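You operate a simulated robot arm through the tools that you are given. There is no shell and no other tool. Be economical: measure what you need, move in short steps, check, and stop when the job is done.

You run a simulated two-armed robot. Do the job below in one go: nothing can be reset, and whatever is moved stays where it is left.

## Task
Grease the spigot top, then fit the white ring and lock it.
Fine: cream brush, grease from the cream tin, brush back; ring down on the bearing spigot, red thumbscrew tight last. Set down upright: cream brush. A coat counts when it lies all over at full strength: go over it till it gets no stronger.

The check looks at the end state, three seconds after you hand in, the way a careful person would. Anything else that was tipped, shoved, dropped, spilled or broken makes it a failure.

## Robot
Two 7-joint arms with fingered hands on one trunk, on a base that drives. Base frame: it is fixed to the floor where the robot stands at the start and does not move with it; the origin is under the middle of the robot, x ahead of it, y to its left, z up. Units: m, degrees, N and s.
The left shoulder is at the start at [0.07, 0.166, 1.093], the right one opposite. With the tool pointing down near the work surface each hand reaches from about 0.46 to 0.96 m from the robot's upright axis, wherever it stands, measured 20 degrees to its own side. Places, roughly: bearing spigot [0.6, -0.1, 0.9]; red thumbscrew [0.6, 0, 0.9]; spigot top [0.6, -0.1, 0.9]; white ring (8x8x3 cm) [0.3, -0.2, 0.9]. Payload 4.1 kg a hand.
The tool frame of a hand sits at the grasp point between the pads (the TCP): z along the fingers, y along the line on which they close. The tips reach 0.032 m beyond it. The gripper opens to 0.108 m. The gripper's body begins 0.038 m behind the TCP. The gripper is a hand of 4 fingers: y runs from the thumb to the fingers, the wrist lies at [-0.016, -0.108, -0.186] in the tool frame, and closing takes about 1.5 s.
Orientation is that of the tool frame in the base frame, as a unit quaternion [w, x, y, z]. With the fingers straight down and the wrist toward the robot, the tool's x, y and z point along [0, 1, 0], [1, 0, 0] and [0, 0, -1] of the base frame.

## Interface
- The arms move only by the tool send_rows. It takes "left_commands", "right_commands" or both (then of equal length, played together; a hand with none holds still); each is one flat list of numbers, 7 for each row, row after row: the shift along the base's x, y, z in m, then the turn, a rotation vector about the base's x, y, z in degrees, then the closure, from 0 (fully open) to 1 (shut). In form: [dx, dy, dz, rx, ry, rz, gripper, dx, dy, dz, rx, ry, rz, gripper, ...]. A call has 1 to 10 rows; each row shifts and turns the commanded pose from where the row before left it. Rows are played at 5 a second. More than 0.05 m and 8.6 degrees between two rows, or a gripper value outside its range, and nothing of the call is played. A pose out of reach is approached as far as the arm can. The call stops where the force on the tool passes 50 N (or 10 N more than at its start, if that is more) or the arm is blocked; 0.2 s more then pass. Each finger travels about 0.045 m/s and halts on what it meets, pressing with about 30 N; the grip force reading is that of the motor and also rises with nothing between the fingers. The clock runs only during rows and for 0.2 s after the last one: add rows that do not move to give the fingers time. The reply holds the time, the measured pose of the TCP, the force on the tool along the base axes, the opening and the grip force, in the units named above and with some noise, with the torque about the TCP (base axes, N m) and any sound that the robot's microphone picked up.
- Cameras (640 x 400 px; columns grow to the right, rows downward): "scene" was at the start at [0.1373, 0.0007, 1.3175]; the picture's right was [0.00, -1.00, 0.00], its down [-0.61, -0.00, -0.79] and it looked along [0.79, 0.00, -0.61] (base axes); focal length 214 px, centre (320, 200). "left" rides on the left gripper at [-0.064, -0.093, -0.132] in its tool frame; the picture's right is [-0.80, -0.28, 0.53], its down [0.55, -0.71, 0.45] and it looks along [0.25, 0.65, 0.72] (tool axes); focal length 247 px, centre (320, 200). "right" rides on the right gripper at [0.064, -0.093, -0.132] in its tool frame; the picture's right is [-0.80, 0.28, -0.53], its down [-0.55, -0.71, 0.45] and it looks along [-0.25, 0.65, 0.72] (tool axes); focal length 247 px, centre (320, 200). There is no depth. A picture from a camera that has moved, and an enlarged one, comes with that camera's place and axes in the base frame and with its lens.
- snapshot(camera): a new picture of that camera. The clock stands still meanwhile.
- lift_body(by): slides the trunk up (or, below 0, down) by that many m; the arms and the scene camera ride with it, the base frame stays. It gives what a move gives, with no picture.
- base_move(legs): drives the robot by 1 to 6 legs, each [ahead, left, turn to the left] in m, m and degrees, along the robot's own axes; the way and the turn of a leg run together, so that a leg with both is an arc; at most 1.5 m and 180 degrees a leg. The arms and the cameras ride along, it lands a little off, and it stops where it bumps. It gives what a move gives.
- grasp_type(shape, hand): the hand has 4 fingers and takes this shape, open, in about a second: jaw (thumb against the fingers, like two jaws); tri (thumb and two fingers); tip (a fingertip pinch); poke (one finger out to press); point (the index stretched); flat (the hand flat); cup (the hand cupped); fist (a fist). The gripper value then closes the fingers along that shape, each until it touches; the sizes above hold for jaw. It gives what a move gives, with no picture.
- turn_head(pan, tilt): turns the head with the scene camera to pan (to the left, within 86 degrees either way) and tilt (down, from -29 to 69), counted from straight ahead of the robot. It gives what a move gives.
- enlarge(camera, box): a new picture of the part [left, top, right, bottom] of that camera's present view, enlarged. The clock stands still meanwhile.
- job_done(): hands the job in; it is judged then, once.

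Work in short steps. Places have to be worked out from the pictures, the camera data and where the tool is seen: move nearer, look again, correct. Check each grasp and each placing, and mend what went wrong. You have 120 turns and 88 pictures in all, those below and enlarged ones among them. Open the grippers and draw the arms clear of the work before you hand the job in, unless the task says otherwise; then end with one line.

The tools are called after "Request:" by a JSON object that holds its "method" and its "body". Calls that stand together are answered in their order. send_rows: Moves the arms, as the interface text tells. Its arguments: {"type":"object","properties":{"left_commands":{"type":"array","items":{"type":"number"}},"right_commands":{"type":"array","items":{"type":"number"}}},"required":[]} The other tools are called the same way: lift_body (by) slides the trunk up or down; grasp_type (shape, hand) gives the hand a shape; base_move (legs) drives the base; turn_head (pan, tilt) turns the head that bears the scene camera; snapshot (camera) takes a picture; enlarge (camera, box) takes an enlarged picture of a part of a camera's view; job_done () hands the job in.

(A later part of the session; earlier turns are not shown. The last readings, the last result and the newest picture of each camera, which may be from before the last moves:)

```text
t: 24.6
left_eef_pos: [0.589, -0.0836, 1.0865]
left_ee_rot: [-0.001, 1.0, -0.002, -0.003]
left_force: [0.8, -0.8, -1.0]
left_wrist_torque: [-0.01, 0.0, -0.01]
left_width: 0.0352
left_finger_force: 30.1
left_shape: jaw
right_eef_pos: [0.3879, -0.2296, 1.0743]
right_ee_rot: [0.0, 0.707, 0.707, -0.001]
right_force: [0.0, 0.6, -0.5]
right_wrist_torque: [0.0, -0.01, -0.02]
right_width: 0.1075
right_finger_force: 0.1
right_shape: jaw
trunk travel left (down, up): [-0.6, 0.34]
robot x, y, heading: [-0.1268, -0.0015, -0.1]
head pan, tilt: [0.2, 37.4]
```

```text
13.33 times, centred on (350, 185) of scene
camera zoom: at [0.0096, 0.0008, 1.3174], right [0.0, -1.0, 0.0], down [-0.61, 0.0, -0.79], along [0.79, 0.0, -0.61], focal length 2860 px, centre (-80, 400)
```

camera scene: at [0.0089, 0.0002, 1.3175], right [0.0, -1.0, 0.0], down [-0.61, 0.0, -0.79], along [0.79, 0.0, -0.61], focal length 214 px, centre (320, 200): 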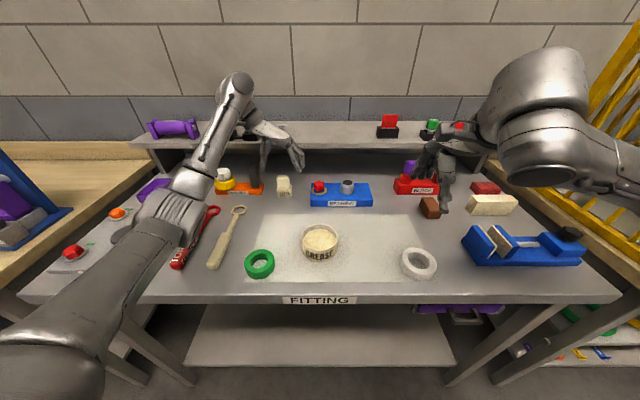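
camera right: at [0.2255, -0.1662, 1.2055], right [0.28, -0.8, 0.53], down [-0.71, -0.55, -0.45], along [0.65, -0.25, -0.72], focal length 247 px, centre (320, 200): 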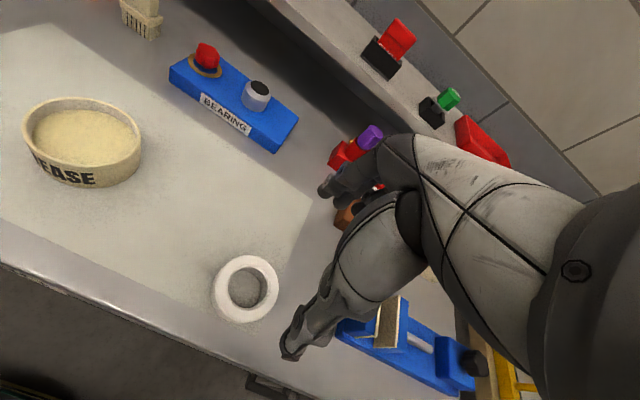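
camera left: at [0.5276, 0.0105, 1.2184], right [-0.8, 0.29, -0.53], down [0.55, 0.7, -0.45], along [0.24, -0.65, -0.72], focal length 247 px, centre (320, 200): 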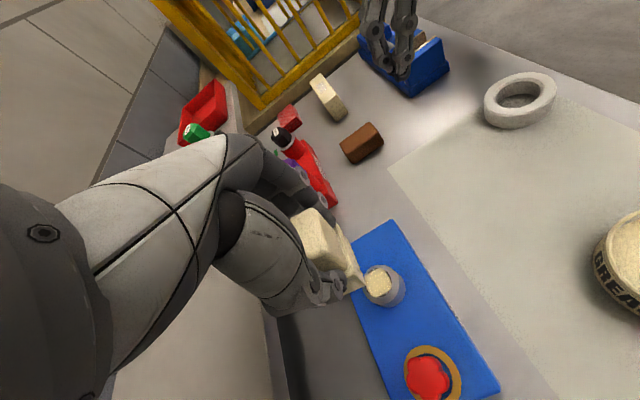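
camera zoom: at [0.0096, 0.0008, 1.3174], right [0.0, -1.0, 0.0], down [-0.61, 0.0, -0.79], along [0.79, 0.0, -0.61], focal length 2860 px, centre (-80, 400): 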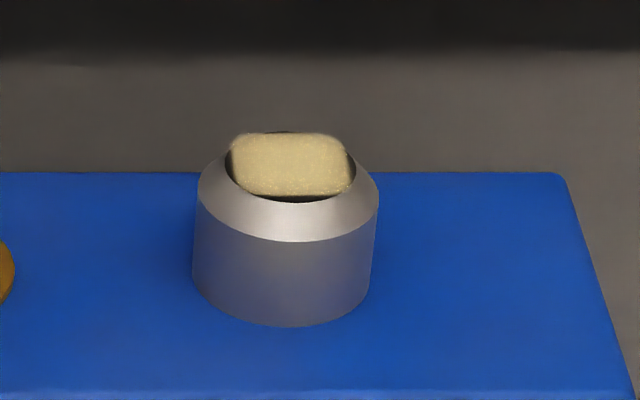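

Thin dark slivers remain at the edges. I go over it again with a wider raster, ±16 mm in x and ±5 mm in y.

Request:
{"method": "send_rows", "body": {"left_commands": [0, 0, -0.04, 0, 0, 0, 0.9, 0, 0, -0.039, 0, 0, 0, 0.9, 0.008, 0.005, 0, 0, 0, 0, 0.9, 0.008, 0, 0, 0, 0, 0, 0.9, -0.016, 0, 0, 0, 0, 0, 0.9, -0.016, 0, 0, 0, 0, 0, 0.9, 0, -0.005, 0, 0, 0, 0, 0.9, 0.016, 0, 0, 0, 0, 0, 0.9, 0.016, 0, 0, 0, 0, 0, 0.9, 0, -0.005, 0, 0, 0, 0, 0.9]}}

Request:
{"method": "send_rows", "body": {"left_commands": [-0.016, 0, 0, 0, 0, 0, 0.9, -0.016, 0, 0, 0, 0, 0, 0.9, 0.016, 0.005, 0, 0, 0, 0, 0.9, 0, 0, 0.03, 0, 0, 0, 0.9, 0, 0, 0.05, 0, 0, 0, 0.9, 0, 0, 0, 0, 0, 0, 0.9]}}

Request:
{"method": "enlarge", "body": {"camera": "left", "box": [340, 245, 430, 315]}}

Request:
{"method": "enlarge", "body": {"camera": "scene", "box": [330, 170, 370, 200]}}

```text
t: 26.8
left_eef_pos: [0.605, -0.0876, 1.0086]
left_ee_rot: [0.0, 1.0, -0.002, -0.003]
left_force: [0.3, 0.8, 2.4]
left_wrist_torque: [0.05, 0.03, 0.01]
left_width: 0.0352
left_finger_force: 29.5
left_shape: jaw
right_eef_pos: [0.3879, -0.2286, 1.0751]
right_ee_rot: [0.0, 0.707, 0.707, 0.0]
right_force: [-0.2, 0.0, -1.0]
right_wrist_torque: [-0.02, 0.02, 0.0]
right_width: 0.1076
right_finger_force: 0.0
right_shape: jaw
trunk travel left (down, up): [-0.6, 0.34]
robot x, y, heading: [-0.126, 0.0009, -0.1]
head pan, tilt: [0.2, 37.4]
```

```text
t: 28.2
left_eef_pos: [0.592, -0.0813, 1.0867]
left_ee_rot: [0.0, 1.0, -0.002, -0.003]
left_force: [-0.5, -0.3, 0.2]
left_wrist_torque: [-0.04, 0.0, 0.0]
left_width: 0.0349
left_finger_force: 30.1
left_shape: jaw
right_eef_pos: [0.3893, -0.2295, 1.0742]
right_ee_rot: [0.0, 0.707, 0.707, -0.001]
right_force: [-0.1, 0.1, 0.9]
right_wrist_torque: [0.02, 0.0, -0.02]
right_width: 0.1075
right_finger_force: 0.0
right_shape: jaw
trunk travel left (down, up): [-0.6, 0.34]
robot x, y, heading: [-0.127, 0.0012, -0.1]
head pan, tilt: [0.2, 37.4]
```

```text
5.71 times, centred on (385, 280) of left
camera zoom: at [0.5295, 0.0119, 1.2187], right [-0.8, 0.29, -0.53], down [0.55, 0.7, -0.45], along [0.24, -0.65, -0.72], focal length 1411 px, centre (-51, -257)
```

zoom: 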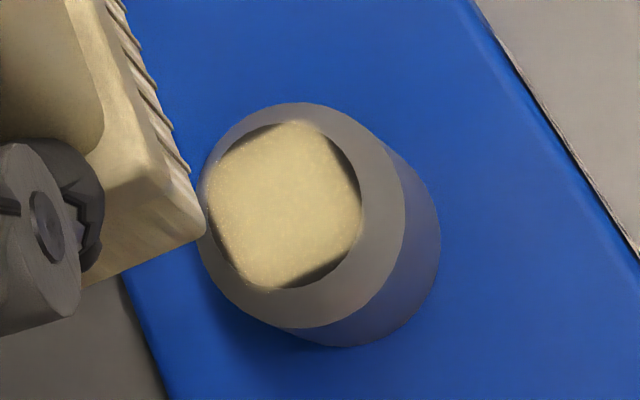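

```text
13.33 times, centred on (350, 185) of scene
camera zoom: at [0.0104, 0.0009, 1.3173], right [0.0, -1.0, 0.0], down [-0.61, 0.0, -0.79], along [0.79, 0.0, -0.61], focal length 2860 px, centre (-80, 400)
```

zoom: 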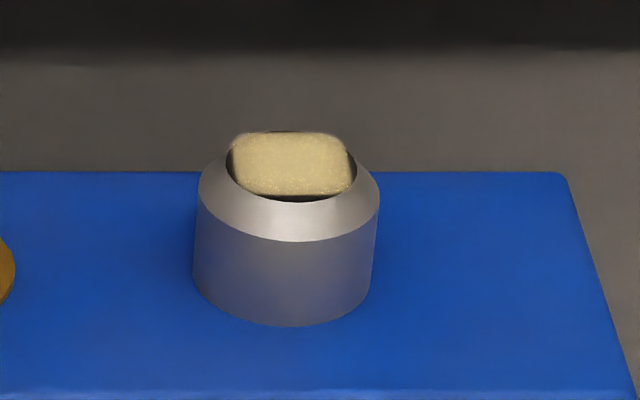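

The patch keeps the same outline, so it seems to be a bounded area and the edges should now be covered. To make sure of full strength I reload in the tin and go over it again.

Request:
{"method": "send_rows", "body": {"left_commands": [-0.0446, 0.0168, 0, 0, 0, 0, 0.9, -0.0446, 0.0168, 0, 0, 0, 0, 0.9, -0.0446, 0.0168, 0, 0, 0, 0, 0.9, -0.0446, 0.0168, -0.01, 0, 0, 0, 0.9, -0.0446, 0.0168, -0.01, 0, 0, 0, 0.9, 0, 0, -0.02, 0, 0, 0, 0.9, 0, 0, -0.04, 0, 0, 0, 0.9, 0, 0, -0.02, 0, 0, 0, 0.9, 0, 0, -0.01, 0, 0, 0, 0.9, 0, 0, 0, 0, 0, 0, 0.9]}}

```text
t: 30.4
left_eef_pos: [0.3663, 0.0025, 0.9769]
left_ee_rot: [-0.001, 1.0, -0.002, -0.002]
left_force: [0.4, -0.1, 0.4]
left_wrist_torque: [0.01, 0.01, 0.02]
left_width: 0.0349
left_finger_force: 29.8
left_shape: jaw
right_eef_pos: [0.3873, -0.2286, 1.0754]
right_ee_rot: [-0.001, 0.706, 0.708, 0.0]
right_force: [-0.9, -0.2, -0.1]
right_wrist_torque: [0.0, -0.03, -0.01]
right_width: 0.1077
right_finger_force: 0.0
right_shape: jaw
trunk travel left (down, up): [-0.6, 0.34]
robot x, y, heading: [-0.1282, 0.0012, 0.0]
head pan, tilt: [0.2, 37.4]
```

Just at the surface; I go 4 mm deeper, then lift out and head for the spigot.

Request:
{"method": "send_rows", "body": {"left_commands": [0, 0, -0.002, 0, 0, 0, 0.9, 0, 0, -0.002, 0, 0, 0, 0.9, 0, 0, 0, 0, 0, 0, 0.9]}}

```text
t: 31.2
left_eef_pos: [0.3663, 0.0027, 0.9732]
left_ee_rot: [0.0, 1.0, -0.002, -0.002]
left_force: [0.4, 1.4, 9.0]
left_wrist_torque: [-0.06, -0.01, -0.02]
left_width: 0.0353
left_finger_force: 29.9
left_shape: jaw
right_eef_pos: [0.387, -0.2301, 1.0756]
right_ee_rot: [0.001, 0.707, 0.707, 0.0]
right_force: [-0.2, -1.0, -0.4]
right_wrist_torque: [0.03, 0.0, 0.0]
right_width: 0.1077
right_finger_force: 0.1
right_shape: jaw
trunk travel left (down, up): [-0.6, 0.34]
robot x, y, heading: [-0.1253, 0.0005, -0.0]
head pan, tilt: [0.2, 37.4]
```

Request:
{"method": "send_rows", "body": {"left_commands": [0, 0, 0.035, 0, 0, 0, 0.9, 0, 0, 0.04, 0, 0, 0, 0.9, 0.0446, -0.0172, 0.01, 0, 0, 0, 0.9, 0.0446, -0.0172, 0.01, 0, 0, 0, 0.9, 0.0446, -0.0172, 0.01, 0, 0, 0, 0.9, 0.0446, -0.0172, 0, 0, 0, 0, 0.9, 0.0446, -0.0172, 0, 0, 0, 0, 0.9, 0, 0, -0.035, 0, 0, 0, 0.9, 0, 0, -0.035, 0, 0, 0, 0.9, 0, 0, 0, 0, 0, 0, 0.9]}}

```text
t: 33.4
left_eef_pos: [0.5889, -0.0847, 1.0097]
left_ee_rot: [-0.001, 1.0, -0.003, -0.003]
left_force: [0.2, -0.3, -0.6]
left_wrist_torque: [0.02, 0.01, 0.0]
left_width: 0.0351
left_finger_force: 30.2
left_shape: jaw
right_eef_pos: [0.3879, -0.2299, 1.0757]
right_ee_rot: [0.0, 0.707, 0.707, 0.0]
right_force: [-0.9, 0.1, 0.2]
right_wrist_torque: [0.0, -0.04, 0.02]
right_width: 0.1079
right_finger_force: 0.0
right_shape: jaw
trunk travel left (down, up): [-0.6, 0.34]
robot x, y, heading: [-0.13, 0.0003, -0.3]
head pan, tilt: [0.2, 37.4]
```

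I press 4 mm and raster over the top again, then lift and inspect.

Request:
{"method": "send_rows", "body": {"left_commands": [0, 0, -0.002, 0, 0, 0, 0.9, 0, 0, -0.002, 0, 0, 0, 0.9, 0.014, 0.004, 0, 0, 0, 0, 0.9, -0.014, 0, 0, 0, 0, 0, 0.9, -0.014, 0, 0, 0, 0, 0, 0.9, 0.014, -0.004, 0, 0, 0, 0, 0.9, 0.014, 0, 0, 0, 0, 0, 0.9, -0.014, -0.004, 0, 0, 0, 0, 0.9, -0.014, 0, 0, 0, 0, 0, 0.9, 0.014, 0.004, 0, 0, 0, 0, 0.9]}}

Request:
{"method": "send_rows", "body": {"left_commands": [0, 0, 0.04, 0, 0, 0, 0.9, 0, 0, 0.04, 0, 0, 0, 0.9, 0, 0, 0, 0, 0, 0, 0.9]}}

Request:
{"method": "enlarge", "body": {"camera": "left", "box": [340, 245, 430, 315]}}

Request:
{"method": "enlarge", "body": {"camera": "scene", "box": [330, 170, 370, 200]}}

```text
t: 35.6
left_eef_pos: [0.5887, -0.087, 1.0045]
left_ee_rot: [0.0, 1.0, -0.003, -0.002]
left_force: [-0.8, -1.2, 6.7]
left_wrist_torque: [-0.1, 0.17, -0.03]
left_width: 0.0352
left_finger_force: 30.5
left_shape: jaw
right_eef_pos: [0.3868, -0.2304, 1.0757]
right_ee_rot: [0.0, 0.708, 0.707, 0.0]
right_force: [-0.7, 0.3, -1.0]
right_wrist_torque: [0.0, -0.02, 0.0]
right_width: 0.1077
right_finger_force: 0.1
right_shape: jaw
trunk travel left (down, up): [-0.6, 0.34]
robot x, y, heading: [-0.1295, -0.0011, -0.1]
head pan, tilt: [0.2, 37.4]
```

```text
t: 36.4
left_eef_pos: [0.5916, -0.0844, 1.0837]
left_ee_rot: [-0.001, 1.0, -0.001, -0.004]
left_force: [-0.1, -0.3, -0.8]
left_wrist_torque: [0.03, -0.02, 0.0]
left_width: 0.0354
left_finger_force: 29.5
left_shape: jaw
right_eef_pos: [0.3889, -0.2285, 1.0747]
right_ee_rot: [-0.001, 0.707, 0.707, 0.0]
right_force: [-0.2, -0.1, 0.5]
right_wrist_torque: [0.0, 0.03, -0.01]
right_width: 0.1077
right_finger_force: 0.2
right_shape: jaw
trunk travel left (down, up): [-0.6, 0.34]
robot x, y, heading: [-0.1298, 0.0033, -0.0]
head pan, tilt: [0.2, 37.4]
```

```text
5.71 times, centred on (385, 280) of left
camera zoom: at [0.5288, 0.0096, 1.2164], right [-0.8, 0.29, -0.53], down [0.55, 0.7, -0.45], along [0.24, -0.65, -0.72], focal length 1411 px, centre (-51, -257)
```

zoom: 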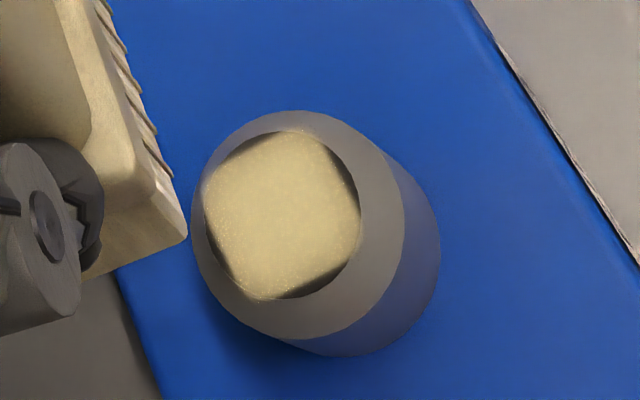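

```text
13.33 times, centred on (350, 185) of scene
camera zoom: at [0.0102, 0.0009, 1.3173], right [0.0, -1.0, 0.0], down [-0.61, 0.0, -0.79], along [0.79, 0.0, -0.61], focal length 2860 px, centre (-80, 400)
```

zoom: 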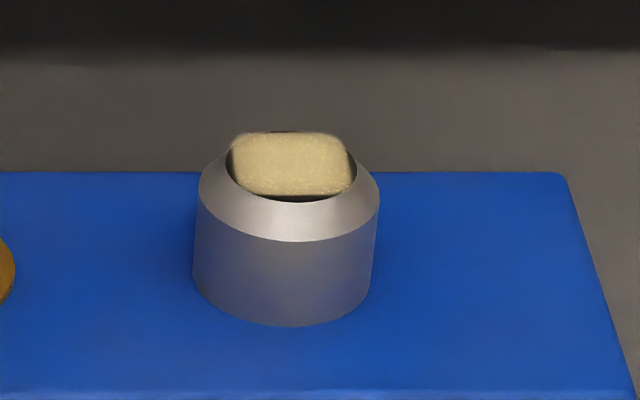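

No change after the reloaded pass, so the coat is at full strength. I take the brush back above its place and check its tilt.

Request:
{"method": "send_rows", "body": {"left_commands": [-0.01, 0.035, 0.01, 0, 0, 0, 0.9, 0, 0.04, 0, 0, 0, 0, 0.9, 0, 0.045, 0, 0, 0, 0, 0.9, 0.01, 0.045, -0.01, 0, 0, 0, 0.9, 0.0148, 0.0438, -0.01, 0, 0, 0, 0.9, 0, 0, -0.04, 0, 0, 0, 0.9, 0, 0, -0.04, 0, 0, 0, 0.9, 0, 0, -0.02, 0, 0, 0, 0.9, 0, 0, 0, 0, 0, 0, 0.9]}}

Request:
{"method": "snapshot", "body": {"camera": "left"}}

Request:
{"method": "enlarge", "body": {"camera": "scene", "box": [230, 140, 330, 210]}}

```text
t: 38.4
left_eef_pos: [0.605, 0.1232, 0.9737]
left_ee_rot: [-0.001, 1.0, -0.002, -0.002]
left_force: [0.1, -1.0, -1.0]
left_wrist_torque: [0.03, 0.01, 0.03]
left_width: 0.0351
left_finger_force: 30.2
left_shape: jaw
right_eef_pos: [0.3882, -0.2293, 1.0747]
right_ee_rot: [-0.001, 0.707, 0.707, -0.001]
right_force: [-0.1, 0.8, -0.9]
right_wrist_torque: [0.03, -0.04, -0.01]
right_width: 0.1079
right_finger_force: 0.0
right_shape: jaw
trunk travel left (down, up): [-0.6, 0.34]
robot x, y, heading: [-0.1281, 0.0007, -0.2]
head pan, tilt: [0.2, 37.4]
```

```text
49 pictures are left
camera left: at [0.5419, 0.2175, 1.1062], right [-0.8, 0.29, -0.53], down [0.55, 0.7, -0.45], along [0.24, -0.65, -0.72], focal length 247 px, centre (320, 200)
```

left: 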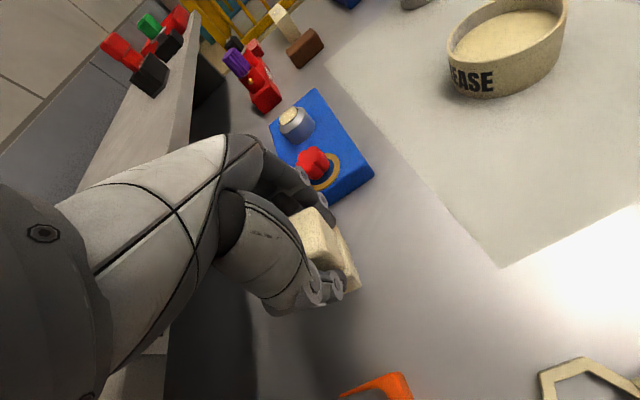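

```text
5.71 times, centred on (280, 175) of scene
camera zoom: at [0.0093, 0.0006, 1.3175], right [0.0, -1.0, 0.0], down [-0.61, 0.0, -0.79], along [0.79, 0.0, -0.61], focal length 1226 px, centre (549, 343)
```

zoom: 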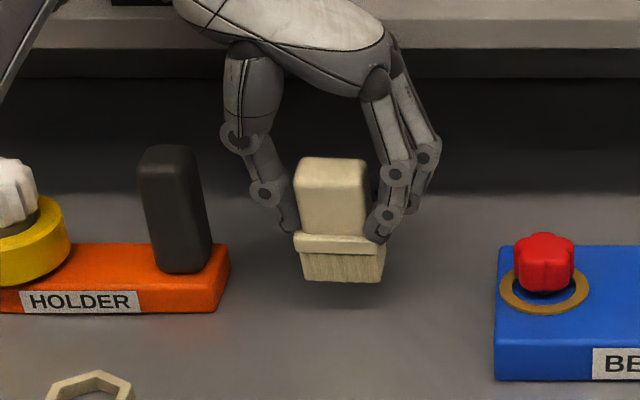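

The brush leans only a few degrees. I lower it until it touches the table lightly.

Request:
{"method": "send_rows", "body": {"left_commands": [0, 0, -0.015, 0, 0, 0, 0.9, 0, 0, -0.006, 0, 0, 0, 0.9, 0, 0, -0.003, 0, 0, 0, 0.9, 0, 0, -0.003, 0, 0, 0, 0.9, 0, 0, 0, 0, 0, 0, 0.9]}}

```text
t: 39.6
left_eef_pos: [0.6045, 0.1244, 0.9475]
left_ee_rot: [-0.001, 1.0, -0.002, -0.003]
left_force: [0.1, 0.4, -0.9]
left_wrist_torque: [0.01, 0.01, 0.0]
left_width: 0.0352
left_finger_force: 30.1
left_shape: jaw
right_eef_pos: [0.3883, -0.2287, 1.0749]
right_ee_rot: [0.0, 0.707, 0.707, -0.001]
right_force: [0.3, 0.2, 0.7]
right_wrist_torque: [0.03, -0.02, 0.02]
right_width: 0.1077
right_finger_force: 0.1
right_shape: jaw
trunk travel left (down, up): [-0.6, 0.34]
robot x, y, heading: [-0.1302, -0.0014, 0.2]
head pan, tilt: [0.2, 37.4]
```

Request:
{"method": "send_rows", "body": {"left_commands": [0, 0, -0.002, 0, 0, 0, 0.9, 0, 0, -0.002, 0, 0, 0, 0.9, 0, 0, -0.001, 0, 0, 0, 0.9, 0, 0, 0, 0, 0, 0, 0.9]}}

```text
t: 40.6
left_eef_pos: [0.6035, 0.1237, 0.9451]
left_ee_rot: [0.0, 1.0, -0.002, -0.001]
left_force: [1.1, -0.1, 9.4]
left_wrist_torque: [-0.06, -0.06, 0.01]
left_width: 0.0351
left_finger_force: 29.6
left_shape: jaw
right_eef_pos: [0.3859, -0.2296, 1.0757]
right_ee_rot: [0.0, 0.707, 0.707, 0.0]
right_force: [-0.1, 0.5, 0.0]
right_wrist_torque: [0.01, 0.0, 0.0]
right_width: 0.1078
right_finger_force: 0.1
right_shape: jaw
trunk travel left (down, up): [-0.6, 0.34]
robot x, y, heading: [-0.1262, -0.0027, 0.2]
head pan, tilt: [0.2, 37.4]
```

The brush rests on the table (9 N). I open slowly in place and look.

Request:
{"method": "send_rows", "body": {"left_commands": [0, 0, 0.001, 0, 0, 0, 0.62, 0, 0, 0, 0, 0, 0, 0.55, 0, 0, 0, 0, 0, 0, 0.45, 0, 0, 0, 0, 0, 0, 0.3, 0, 0, 0, 0, 0, 0, 0.1, 0, 0, 0, 0, 0, 0, 0, 0, 0, 0, 0, 0, 0, 0, 0, 0, 0, 0, 0, 0, 0]}}

Request:
{"method": "snapshot", "body": {"camera": "left"}}

```text
t: 42.4
left_eef_pos: [0.6039, 0.1235, 0.9431]
left_ee_rot: [0.0, 1.0, -0.002, -0.002]
left_force: [0.6, -0.3, 0.5]
left_wrist_torque: [0.03, 0.01, 0.0]
left_width: 0.1075
left_finger_force: 0.0
left_shape: jaw
right_eef_pos: [0.3874, -0.2296, 1.0758]
right_ee_rot: [-0.002, 0.707, 0.707, 0.0]
right_force: [0.0, 0.1, -0.4]
right_wrist_torque: [0.01, -0.02, -0.01]
right_width: 0.1078
right_finger_force: 0.0
right_shape: jaw
trunk travel left (down, up): [-0.6, 0.34]
robot x, y, heading: [-0.1278, 0.0001, 0.1]
head pan, tilt: [0.2, 37.4]
```

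```text
47 pictures are left
camera left: at [0.5421, 0.2176, 1.0761], right [-0.8, 0.29, -0.53], down [0.55, 0.7, -0.45], along [0.24, -0.65, -0.72], focal length 247 px, centre (320, 200)
```

left: 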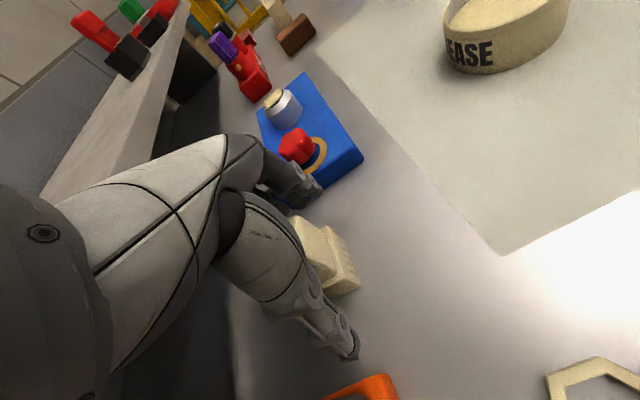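

The brush stands free. I draw the left hand straight up and aside, and look at the ring with the right camera.

Request:
{"method": "send_rows", "body": {"left_commands": [0, 0, 0.04, 0, 0, 0, 0, 0, 0, 0.04, 0, 0, 0, 0, 0, 0, 0.05, 0, 0, 0, 0, -0.03, 0.03, 0.01, 0, 0, 0, 0, -0.03, 0.035, 0, 0, 0, 0, 0, -0.02, 0.035, 0, 0, 0, 0, 0], "right_commands": [-0.011, 0, 0, 0, 0, 0, 0, -0.02, 0, 0, 0, 0, 0, 0, -0.02, 0, 0, 0, 0, 0, 0, -0.02, 0, 0, 0, 0, 0, 0, 0, 0, 0, 0, 0, 0, 0, 0, 0, 0, 0, 0, 0, 0]}}

Request:
{"method": "snapshot", "body": {"camera": "right"}}

Request:
{"method": "snapshot", "body": {"camera": "scene"}}

```text
t: 43.8
left_eef_pos: [0.5231, 0.2249, 1.0842]
left_ee_rot: [0.0, 1.0, -0.003, -0.004]
left_force: [-0.1, -0.4, 0.0]
left_wrist_torque: [0.02, 0.02, 0.01]
left_width: 0.1078
left_finger_force: 0.0
left_shape: jaw
right_eef_pos: [0.3723, -0.2306, 1.0865]
right_ee_rot: [-0.001, 0.707, 0.707, -0.002]
right_force: [-1.1, 0.2, 0.1]
right_wrist_torque: [-0.02, -0.01, -0.02]
right_width: 0.1075
right_finger_force: 0.0
right_shape: jaw
right hand out of reach, approached as far as the arm can: row 2, 3, 4
trunk travel left (down, up): [-0.6, 0.34]
robot x, y, heading: [-0.1248, 0.0025, -0.4]
head pan, tilt: [0.2, 37.4]
```

```text
46 pictures are left
camera right: at [0.2798, -0.1661, 1.2181], right [0.28, -0.8, 0.53], down [-0.71, -0.55, -0.45], along [0.65, -0.25, -0.72], focal length 247 px, centre (320, 200)
```

right: 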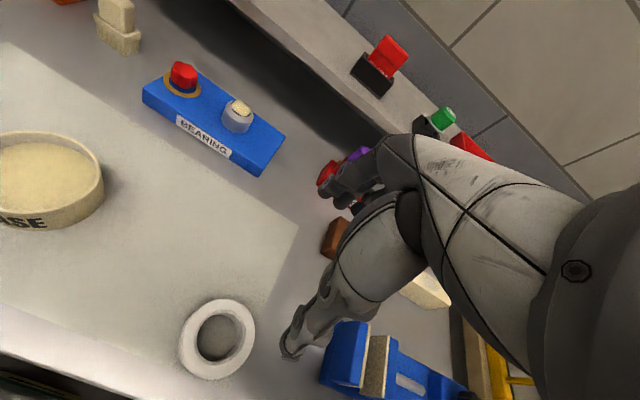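

```text
45 pictures are left
camera scene: at [0.0086, 0.0021, 1.3176], right [0.0, -1.0, 0.0], down [-0.61, 0.0, -0.79], along [0.79, 0.0, -0.61], focal length 214 px, centre (320, 200)
```

scene: 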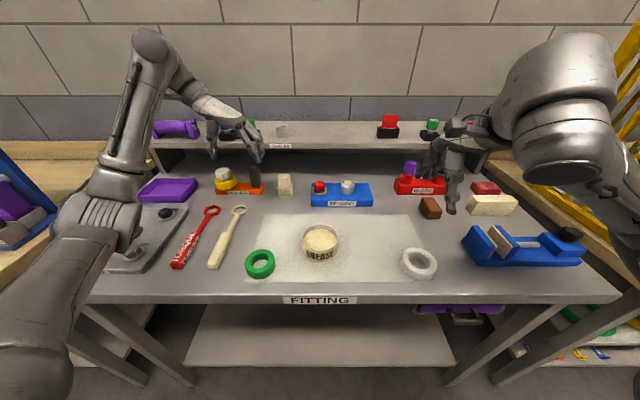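

The brush stands upright in its place. I turn the right hand +90° (wrist outward), which should reach the ring without driving.

Request:
{"method": "send_rows", "body": {"right_commands": [0, 0, 0, 0, 0, 8.4, 0, 0, 0, 0, 0, 0, 8.4, 0, 0, 0, 0, 0, 0, 8.4, 0, 0, 0, 0, 0, 0, 8.4, 0, 0, 0, 0, 0, 0, 8.4, 0, 0, 0, 0, 0, 0, 8.4, 0, 0, 0, 0, 0, 0, 8.4, 0, 0, 0, 0, 0, 0, 8.4, 0, 0, 0, 0, 0, 0, 8.4, 0, 0, 0, 0, 0, 0, 8.4, 0]}}

Request:
{"method": "send_rows", "body": {"right_commands": [-0.02, 0, 0, 0, 0, 6, 0, -0.03, 0, 0, 0, 0, 0, 0, 0, 0, 0, 0, 0, 0, 0]}}

Request:
{"method": "snapshot", "body": {"camera": "right"}}

```text
t: 46.0
left_eef_pos: [0.5255, 0.2242, 1.0838]
left_ee_rot: [-0.001, 1.0, -0.002, -0.003]
left_force: [-0.3, 0.5, 0.0]
left_wrist_torque: [0.0, 0.0, 0.04]
left_width: 0.1077
left_finger_force: 0.1
left_shape: jaw
right_eef_pos: [0.3743, -0.2305, 1.086]
right_ee_rot: [0.0, 0.051, 0.999, 0.0]
right_force: [0.2, -0.5, -0.3]
right_wrist_torque: [0.02, 0.01, 0.0]
right_width: 0.1079
right_finger_force: 0.1
right_shape: jaw
trunk travel left (down, up): [-0.6, 0.34]
robot x, y, heading: [-0.128, 0.0027, -0.3]
head pan, tilt: [0.2, 37.4]
```

```text
t: 46.8
left_eef_pos: [0.5253, 0.2249, 1.0833]
left_ee_rot: [-0.001, 1.0, -0.001, -0.003]
left_force: [0.2, -0.8, 0.9]
left_wrist_torque: [0.01, 0.03, 0.02]
left_width: 0.1076
left_finger_force: 0.2
left_shape: jaw
right_eef_pos: [0.324, -0.2311, 1.0867]
right_ee_rot: [-0.001, 0.0, 1.0, -0.002]
right_force: [-0.2, 0.0, 0.2]
right_wrist_torque: [0.01, 0.03, 0.0]
right_width: 0.1079
right_finger_force: 0.0
right_shape: jaw
trunk travel left (down, up): [-0.6, 0.34]
robot x, y, heading: [-0.1289, 0.0037, 0.0]
head pan, tilt: [0.2, 37.4]
```

```text
44 pictures are left
camera right: at [0.2595, -0.323, 1.2171], right [0.8, 0.28, 0.53], down [0.55, -0.71, -0.45], along [0.25, 0.65, -0.72], focal length 247 px, centre (320, 200)
```

right: 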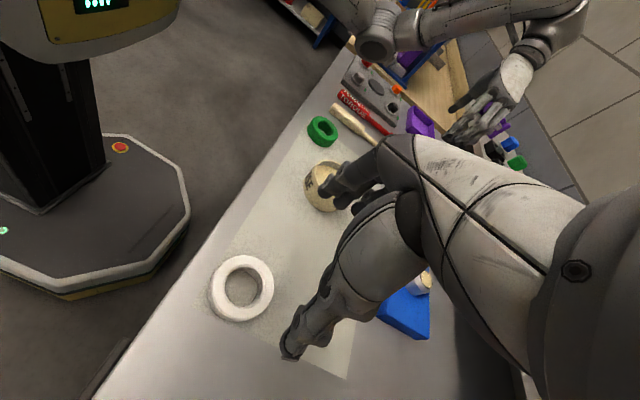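

It reaches. The ring centre is at about (0.317, -0.229). I lower to z = 0.965 and check.

Request:
{"method": "send_rows", "body": {"right_commands": [-0.007, 0.002, -0.04, 0, 0, 0, 0, 0, 0, -0.04, 0, 0, 0, 0, 0, 0, -0.04, 0, 0, 0, 0, 0, 0, 0, 0, 0, 0, 0]}}

Request:
{"method": "snapshot", "body": {"camera": "right"}}

```text
t: 47.8
left_eef_pos: [0.5249, 0.225, 1.0823]
left_ee_rot: [0.0, 1.0, -0.001, -0.003]
left_force: [0.3, -0.1, 0.0]
left_wrist_torque: [0.03, -0.03, -0.02]
left_width: 0.1075
left_finger_force: 0.2
left_shape: jaw
right_eef_pos: [0.316, -0.23, 0.9653]
right_ee_rot: [0.0, 0.0, 1.0, -0.001]
right_force: [-0.4, -0.4, -0.4]
right_wrist_torque: [-0.02, -0.01, -0.02]
right_width: 0.1074
right_finger_force: 0.0
right_shape: jaw
trunk travel left (down, up): [-0.6, 0.34]
robot x, y, heading: [-0.1291, 0.0031, 0.1]
head pan, tilt: [0.2, 37.4]
```

```text
43 pictures are left
camera right: at [0.2512, -0.3221, 1.0971], right [0.8, 0.28, 0.53], down [0.55, -0.71, -0.45], along [0.25, 0.65, -0.72], focal length 247 px, centre (320, 200)
```

right: 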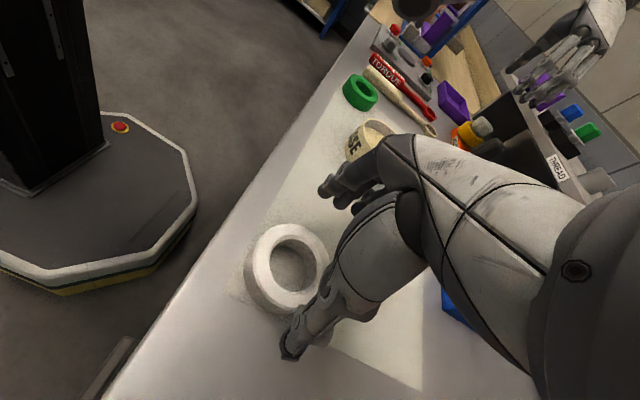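

The alignment is good (ring centre ≈ (0.316, -0.232)). I descend to z = 0.926 and close gently.

Request:
{"method": "send_rows", "body": {"right_commands": [0, -0.0015, -0.02, 0, 0, 0, 0, 0, 0, -0.019, 0, 0, 0, 0, 0, 0, 0, 0, 0, 0, 0, 0, 0, 0, 0, 0, 0, 0.1, 0, 0, 0, 0, 0, 0, 0.2, 0, 0, 0, 0, 0, 0, 0.3, 0, 0, 0, 0, 0, 0, 0.5, 0, 0, 0, 0, 0, 0, 0.5, 0, 0, 0, 0, 0, 0, 0.5, 0, 0, 0, 0, 0, 0, 0.5]}}

Request:
{"method": "snapshot", "body": {"camera": "right"}}

```text
t: 50.0
left_eef_pos: [0.5235, 0.2242, 1.084]
left_ee_rot: [0.0, 1.0, -0.002, -0.002]
left_force: [-0.1, -0.3, 0.5]
left_wrist_torque: [-0.03, -0.02, 0.0]
left_width: 0.1075
left_finger_force: 0.1
left_shape: jaw
right_eef_pos: [0.3151, -0.2305, 0.9262]
right_ee_rot: [0.0, 0.001, 1.0, 0.001]
right_force: [0.4, 0.0, -0.1]
right_wrist_torque: [0.01, 0.0, -0.03]
right_width: 0.0668
right_finger_force: 30.0
right_shape: jaw
trunk travel left (down, up): [-0.6, 0.34]
robot x, y, heading: [-0.1285, 0.0004, -0.3]
head pan, tilt: [0.2, 37.4]
```

```text
42 pictures are left
camera right: at [0.2513, -0.3235, 1.0584], right [0.8, 0.28, 0.53], down [0.55, -0.71, -0.45], along [0.25, 0.65, -0.72], focal length 247 px, centre (320, 200)
```

right: 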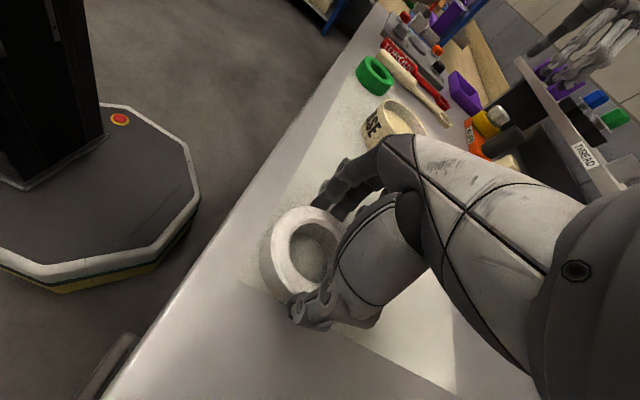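

The ring is gripped (width 0.067, force 30 N). I lift it a little to check the hold.

Request:
{"method": "send_rows", "body": {"right_commands": [0, 0, 0.03, 0, 0, 0, 0.5, 0, 0, 0.04, 0, 0, 0, 0.5, 0, 0, 0.04, 0, 0, 0, 0.5, 0, 0, 0, 0, 0, 0, 0.5]}}

Request:
{"method": "snapshot", "body": {"camera": "right"}}

Request:
{"method": "enlarge", "body": {"camera": "scene", "box": [350, 180, 510, 280]}}

```text
t: 51.0
left_eef_pos: [0.5249, 0.2243, 1.0839]
left_ee_rot: [-0.001, 1.0, -0.002, -0.003]
left_force: [0.1, -1.2, 0.4]
left_wrist_torque: [0.0, -0.02, -0.03]
left_width: 0.1076
left_finger_force: 0.0
left_shape: jaw
right_eef_pos: [0.3144, -0.2314, 1.0376]
right_ee_rot: [-0.001, 0.0, 1.0, 0.0]
right_force: [-0.7, -0.1, -2.0]
right_wrist_torque: [-0.02, 0.02, 0.0]
right_width: 0.0666
right_finger_force: 30.1
right_shape: jaw
trunk travel left (down, up): [-0.6, 0.34]
robot x, y, heading: [-0.1265, 0.0007, 0.2]
head pan, tilt: [0.2, 37.4]
```

```text
41 pictures are left
camera right: at [0.251, -0.3241, 1.1687], right [0.8, 0.28, 0.53], down [0.55, -0.71, -0.45], along [0.25, 0.65, -0.72], focal length 247 px, centre (320, 200)
```

right: 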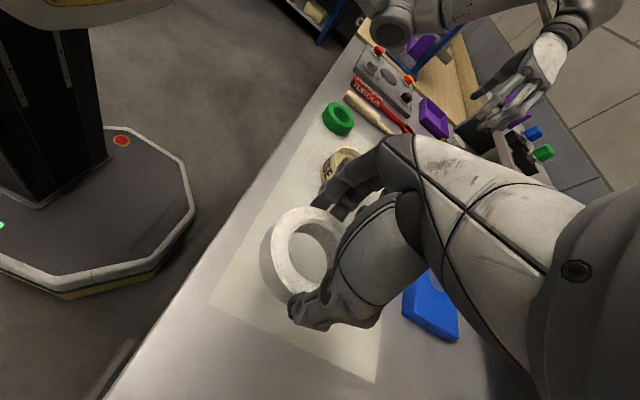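

```text
4.00 times, centred on (430, 230) of scene
camera zoom: at [0.0095, 0.0002, 1.3174], right [0.0, -1.0, 0.0], down [-0.61, 0.0, -0.79], along [0.79, 0.0, -0.61], focal length 858 px, centre (-120, 80)
```

zoom: 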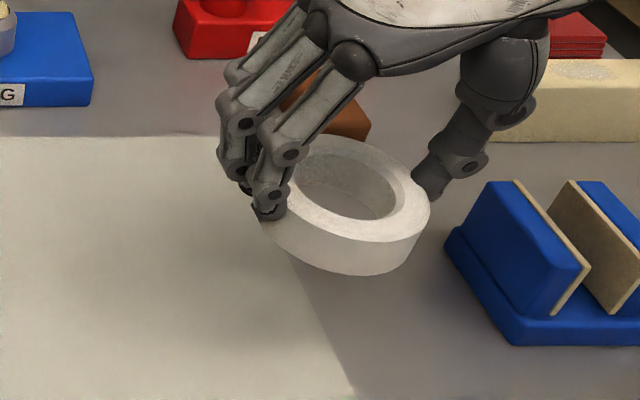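

The ring is held level, with its centre about 2 mm behind the TCP in x. I carry it above the spigot.

Request:
{"method": "send_rows", "body": {"right_commands": [0.0393, 0.0203, 0.003, 0, 0, 0, 0.5, 0.0393, 0.0203, 0.003, 0, 0, 0, 0.5, 0.0393, 0.0203, 0.003, 0, 0, 0, 0.5, 0.0393, 0.0203, 0.003, 0, 0, 0, 0.5, 0.0393, 0.0203, 0.003, 0, 0, 0, 0.5, 0.0393, 0.0203, 0, 0, 0, 0, 0.5, 0.0393, 0.0203, 0, 0, 0, 0, 0.5, 0, 0, 0, 0, 0, 0, 0.5]}}

Request:
{"method": "snapshot", "body": {"camera": "right"}}

Request:
{"method": "enlarge", "body": {"camera": "scene", "box": [290, 130, 410, 210]}}

```text
t: 52.8
left_eef_pos: [0.5244, 0.2238, 1.0846]
left_ee_rot: [-0.001, 1.0, -0.002, -0.003]
left_force: [0.0, -0.5, 0.1]
left_wrist_torque: [0.0, 0.01, 0.04]
left_width: 0.1076
left_finger_force: 0.0
left_shape: jaw
right_eef_pos: [0.592, -0.088, 1.0538]
right_ee_rot: [0.001, 0.0, 1.0, 0.0]
right_force: [0.3, -0.8, -2.7]
right_wrist_torque: [0.01, -0.02, 0.0]
right_width: 0.0665
right_finger_force: 30.5
right_shape: jaw
trunk travel left (down, up): [-0.6, 0.34]
robot x, y, heading: [-0.1264, -0.0006, 0.0]
head pan, tilt: [0.2, 37.4]
```

```text
39 pictures are left
camera right: at [0.5269, -0.1806, 1.1834], right [0.8, 0.28, 0.53], down [0.55, -0.71, -0.45], along [0.25, 0.65, -0.72], focal length 247 px, centre (320, 200)
```

right: 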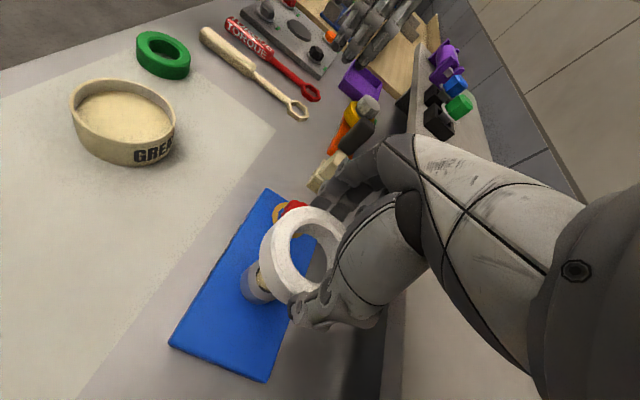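

```text
5.00 times, centred on (350, 170) of scene
camera zoom: at [0.0087, -0.0006, 1.3175], right [0.0, -1.0, 0.0], down [-0.61, 0.0, -0.79], along [0.79, 0.0, -0.61], focal length 1072 px, centre (170, 350)
```

zoom: 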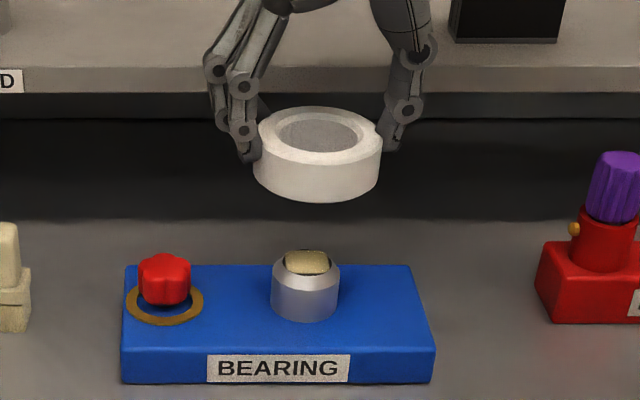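

In y, ring (-0.0884) and spigot (-0.0879) agree. I enlarge the right view to settle x.

Request:
{"method": "enlarge", "body": {"camera": "right", "box": [220, 190, 360, 340]}}

```text
2.67 times, centred on (290, 265) of right
camera zoom: at [0.5269, -0.1806, 1.1834], right [0.8, 0.28, 0.53], down [0.55, -0.71, -0.45], along [0.25, 0.65, -0.72], focal length 659 px, centre (400, 27)
```

zoom: 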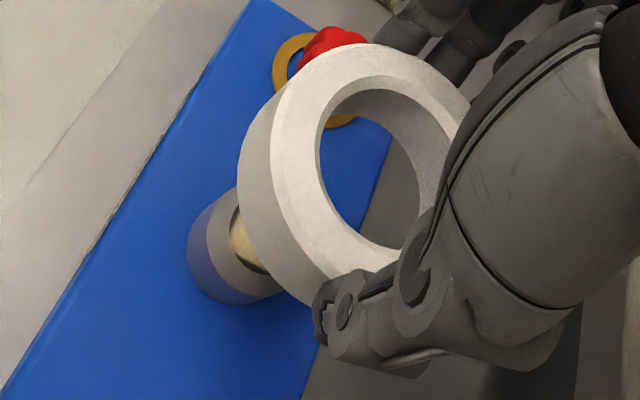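

By both views the spigot is at x ≈ 0.592 and the ring at about 0.586. I shift +5 mm in x, lower the ring to just above the spigot top and look again.

Request:
{"method": "send_rows", "body": {"right_commands": [0.005, 0, -0.03, 0, 0, 0, 0.5, 0, 0, -0.027, 0, 0, 0, 0.5, 0, 0, 0, 0, 0, 0, 0.5]}}

Request:
{"method": "enlarge", "body": {"camera": "right", "box": [220, 190, 360, 340]}}

Request:
{"method": "enlarge", "body": {"camera": "scene", "box": [310, 150, 390, 210]}}

```text
t: 53.6
left_eef_pos: [0.5249, 0.224, 1.0837]
left_ee_rot: [-0.001, 1.0, -0.002, -0.003]
left_force: [0.5, 0.3, -0.2]
left_wrist_torque: [-0.04, 0.02, 0.0]
left_width: 0.1079
left_finger_force: 0.1
left_shape: jaw
right_eef_pos: [0.5974, -0.0871, 0.9945]
right_ee_rot: [0.001, 0.0, 1.0, -0.001]
right_force: [0.0, -0.6, -1.0]
right_wrist_torque: [-0.01, 0.01, -0.01]
right_width: 0.0667
right_finger_force: 29.5
right_shape: jaw
trunk travel left (down, up): [-0.6, 0.34]
robot x, y, heading: [-0.1283, -0.0, 0.0]
head pan, tilt: [0.2, 37.4]
```

```text
2.67 times, centred on (290, 265) of right
camera zoom: at [0.5325, -0.1799, 1.126], right [0.8, 0.28, 0.53], down [0.55, -0.71, -0.45], along [0.25, 0.65, -0.72], focal length 659 px, centre (400, 27)
```

zoom: 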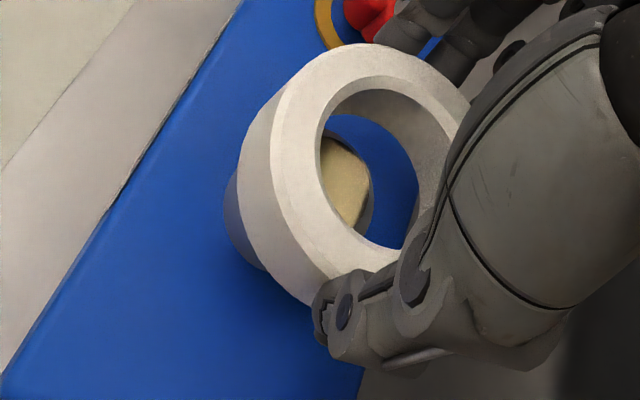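

```text
6.67 times, centred on (350, 180) of scene
camera zoom: at [0.0093, 0.001, 1.3175], right [0.0, -1.0, 0.0], down [-0.61, 0.0, -0.79], along [0.79, 0.0, -0.61], focal length 1430 px, centre (120, 333)
```

zoom: 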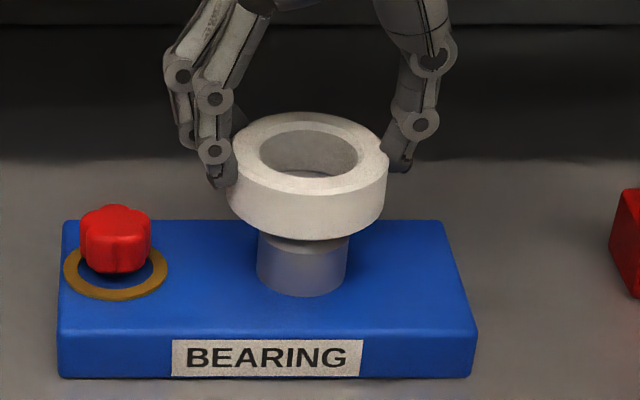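

Ring and spigot now line up in both views. I lower in small steps while watching the force.

Request:
{"method": "send_rows", "body": {"right_commands": [0, 0, -0.004, 0, 0, 0, 0.5, 0, 0, -0.004, 0, 0, 0, 0.5, 0, 0, -0.003, 0, 0, 0, 0.5, 0, 0, -0.003, 0, 0, 0, 0.5, 0, 0, 0, 0, 0, 0, 0.5]}}

```text
t: 54.8
left_eef_pos: [0.5236, 0.2243, 1.0837]
left_ee_rot: [0.0, 1.0, -0.002, -0.002]
left_force: [-0.5, -0.8, -0.1]
left_wrist_torque: [0.01, 0.02, -0.05]
left_width: 0.1078
left_finger_force: 0.0
left_shape: jaw
right_eef_pos: [0.5962, -0.0876, 0.9809]
right_ee_rot: [0.002, 0.0, 1.0, 0.001]
right_force: [-1.0, 0.3, 1.3]
right_wrist_torque: [-0.05, 0.11, -0.01]
right_width: 0.0666
right_finger_force: 30.0
right_shape: jaw
trunk travel left (down, up): [-0.6, 0.34]
robot x, y, heading: [-0.1271, 0.0003, -0.1]
head pan, tilt: [0.2, 37.4]
```

A light contact on the -x side of the chamfer shows the ring is slightly too far +x. I shift -2 mm and go on down.

Request:
{"method": "send_rows", "body": {"right_commands": [-0.002, 0, 0, 0, 0, 0, 0.5, 0, 0, -0.003, 0, 0, 0, 0.5, 0, 0, -0.003, 0, 0, 0, 0.5, 0, 0, 0, 0, 0, 0, 0.5]}}

```text
t: 55.8
left_eef_pos: [0.5241, 0.2245, 1.085]
left_ee_rot: [0.0, 1.0, -0.001, -0.004]
left_force: [0.3, -0.4, 0.1]
left_wrist_torque: [0.03, 0.01, 0.01]
left_width: 0.1078
left_finger_force: 0.0
left_shape: jaw
right_eef_pos: [0.593, -0.0886, 0.9748]
right_ee_rot: [0.0, -0.001, 1.0, -0.001]
right_force: [-5.9, 2.3, -0.9]
right_wrist_torque: [0.12, 0.23, 0.01]
right_width: 0.0665
right_finger_force: 30.0
right_shape: jaw
trunk travel left (down, up): [-0.6, 0.34]
robot x, y, heading: [-0.1291, -0.0015, 0.1]
head pan, tilt: [0.2, 37.4]
```

Side force is still toward -x/+y, so I follow it by 2 mm and 1 mm and continue.

Request:
{"method": "send_rows", "body": {"right_commands": [-0.002, 0.001, 0, 0, 0, 0, 0.5, 0, 0, 0, 0, 0, 0, 0.5, 0, 0, -0.003, 0, 0, 0, 0.5, 0, 0, -0.003, 0, 0, 0, 0.5, 0, 0, 0, 0, 0, 0, 0.5]}}

```text
t: 57.0
left_eef_pos: [0.5247, 0.2249, 1.0842]
left_ee_rot: [-0.001, 1.0, -0.002, -0.002]
left_force: [-1.0, -0.8, -0.2]
left_wrist_torque: [-0.01, -0.03, 0.01]
left_width: 0.1077
left_finger_force: 0.0
left_shape: jaw
right_eef_pos: [0.5924, -0.0874, 0.9683]
right_ee_rot: [0.001, 0.0, 1.0, 0.0]
right_force: [-0.4, -1.3, -0.9]
right_wrist_torque: [0.01, 0.05, -0.02]
right_width: 0.0665
right_finger_force: 29.6
right_shape: jaw
trunk travel left (down, up): [-0.6, 0.34]
robot x, y, heading: [-0.1271, 0.0035, 0.2]
head pan, tilt: [0.2, 37.4]
```

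The forces are gone and the ring is sliding over the spigot. I continue down.

Request:
{"method": "send_rows", "body": {"right_commands": [0, 0, -0.004, 0, 0, 0, 0.5, 0, 0, -0.004, 0, 0, 0, 0.5, 0, 0, -0.003, 0, 0, 0, 0.5, 0, 0, 0, 0, 0, 0, 0.5]}}

Request:
{"method": "enlarge", "body": {"camera": "scene", "box": [310, 150, 390, 210]}}

```text
t: 58.0
left_eef_pos: [0.5243, 0.2247, 1.0834]
left_ee_rot: [-0.001, 1.0, -0.001, -0.003]
left_force: [-0.2, 0.0, 0.3]
left_wrist_torque: [-0.01, 0.02, -0.01]
left_width: 0.1076
left_finger_force: 0.1
left_shape: jaw
right_eef_pos: [0.5921, -0.0882, 0.9578]
right_ee_rot: [0.0, -0.001, 1.0, 0.0]
right_force: [-0.4, 0.9, -1.2]
right_wrist_torque: [0.01, 0.02, 0.0]
right_width: 0.0665
right_finger_force: 29.8
right_shape: jaw
trunk travel left (down, up): [-0.6, 0.34]
robot x, y, heading: [-0.1299, -0.0013, -0.1]
head pan, tilt: [0.2, 37.4]
```

```text
6.67 times, centred on (350, 180) of scene
camera zoom: at [0.0094, 0.0007, 1.3174], right [0.0, -1.0, 0.0], down [-0.61, 0.0, -0.79], along [0.79, 0.0, -0.61], focal length 1430 px, centre (120, 333)
```

zoom: 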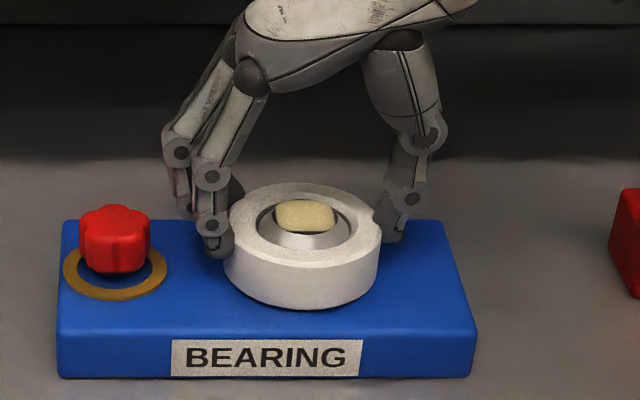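

The ring is around the spigot and almost down. I go down until it seats.

Request:
{"method": "send_rows", "body": {"right_commands": [0, 0, -0.003, 0, 0, 0, 0.5, 0, 0, -0.003, 0, 0, 0, 0.5, 0, 0, -0.002, 0, 0, 0, 0.5, 0, 0, 0, 0, 0, 0, 0.5]}}

```text
t: 59.0
left_eef_pos: [0.5221, 0.2258, 1.0861]
left_ee_rot: [-0.001, 1.0, -0.001, -0.002]
left_force: [-0.3, -0.8, 0.1]
left_wrist_torque: [0.02, 0.0, -0.01]
left_width: 0.1078
left_finger_force: 0.1
left_shape: jaw
right_eef_pos: [0.5903, -0.0875, 0.956]
right_ee_rot: [0.004, 0.0, 1.0, 0.002]
right_force: [12.5, -1.5, 36.4]
right_wrist_torque: [-0.1, -0.37, 0.12]
right_width: 0.0662
right_finger_force: 29.8
right_shape: jaw
trunk travel left (down, up): [-0.6, 0.34]
robot x, y, heading: [-0.1279, -0.0009, -0.2]
head pan, tilt: [0.2, 37.4]
```

The ring is seated on the plate (36 N). I relieve the press and open partially, so the fingers stay clear of the red screw.

Request:
{"method": "send_rows", "body": {"right_commands": [0, 0, 0.005, 0, 0, 0, 0.5, 0, 0, 0, 0, 0, 0, 0.3, 0, 0, 0, 0, 0, 0, 0.22, 0, 0, 0, 0, 0, 0, 0.22, 0, 0, 0, 0, 0, 0, 0.22]}}

Request:
{"method": "enlarge", "body": {"camera": "scene", "box": [310, 150, 390, 210]}}

```text
t: 60.2
left_eef_pos: [0.5251, 0.2234, 1.0819]
left_ee_rot: [-0.001, 1.0, -0.001, -0.003]
left_force: [0.6, -1.1, -0.4]
left_wrist_torque: [0.02, 0.02, 0.01]
left_width: 0.1075
left_finger_force: 0.0
left_shape: jaw
right_eef_pos: [0.5917, -0.0894, 0.9543]
right_ee_rot: [0.0, 0.0, 1.0, -0.001]
right_force: [-0.3, 0.1, 0.3]
right_wrist_torque: [0.02, 0.05, -0.01]
right_width: 0.0841
right_finger_force: 0.1
right_shape: jaw
trunk travel left (down, up): [-0.6, 0.34]
robot x, y, heading: [-0.1287, 0.0029, -0.1]
head pan, tilt: [0.2, 37.4]
```

```text
6.67 times, centred on (350, 180) of scene
camera zoom: at [0.0098, 0.0007, 1.3173], right [0.0, -1.0, 0.0], down [-0.61, 0.0, -0.79], along [0.79, 0.0, -0.61], focal length 1430 px, centre (120, 333)
```

zoom: 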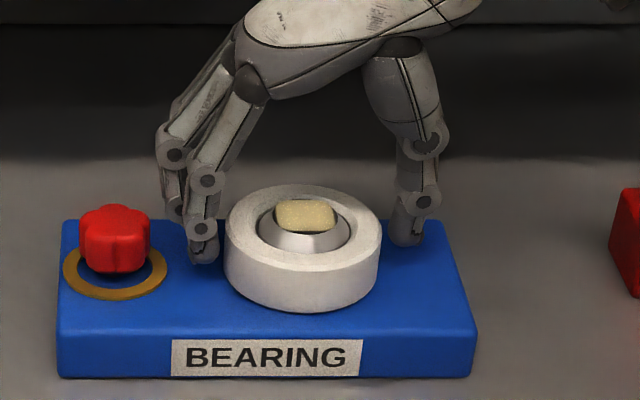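

The ring is free and seated. I lift the hand straight up, narrow the opening, and move over the red screw at about (0.593, 0.003).

Request:
{"method": "send_rows", "body": {"right_commands": [0, 0, 0.03, 0, 0, 0, 0.22, 0, 0, 0.04, 0, 0, 0, 0.22, 0, 0, 0.03, 0, 0, 0, 0.4, 0, 0.046, 0, 0, 0, 0, 0.45, 0, 0.046, 0, 0, 0, 0, 0.45, 0, 0, 0, 0, 0, 0, 0.45]}}

Request:
{"method": "snapshot", "body": {"camera": "right"}}

Request:
{"method": "enlarge", "body": {"camera": "scene", "box": [290, 140, 390, 210]}}

```text
t: 61.6
left_eef_pos: [0.5252, 0.2227, 1.0845]
left_ee_rot: [0.0, 1.0, -0.003, -0.002]
left_force: [0.3, -0.1, 0.2]
left_wrist_torque: [-0.02, 0.02, 0.05]
left_width: 0.1079
left_finger_force: 0.0
left_shape: jaw
right_eef_pos: [0.5917, 0.0038, 1.0564]
right_ee_rot: [-0.001, 0.0, 1.0, 0.0]
right_force: [0.4, 0.0, 0.1]
right_wrist_torque: [0.04, 0.04, 0.01]
right_width: 0.0596
right_finger_force: 0.2
right_shape: jaw
trunk travel left (down, up): [-0.6, 0.34]
robot x, y, heading: [-0.1277, 0.0022, 0.0]
head pan, tilt: [0.2, 37.4]
```

```text
32 pictures are left
camera right: at [0.5274, -0.0887, 1.1867], right [0.8, 0.28, 0.53], down [0.55, -0.71, -0.45], along [0.25, 0.65, -0.72], focal length 247 px, centre (320, 200)
```

right: 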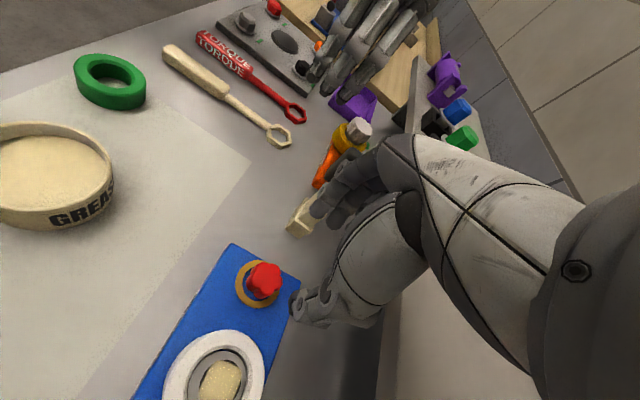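

```text
5.71 times, centred on (340, 175) of scene
camera zoom: at [0.0093, -0.0006, 1.3175], right [0.0, -1.0, 0.0], down [-0.61, 0.0, -0.79], along [0.79, 0.0, -0.61], focal length 1226 px, centre (206, 343)
```

zoom: 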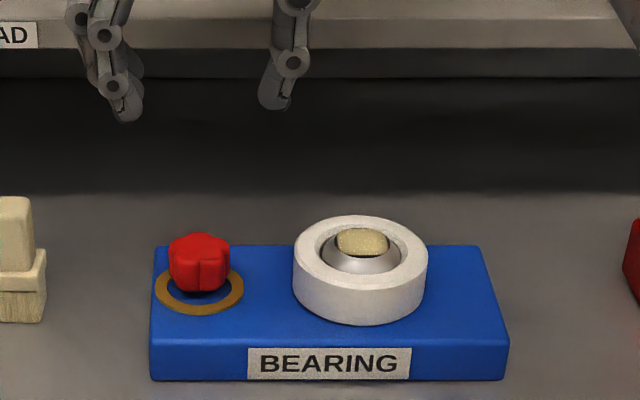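

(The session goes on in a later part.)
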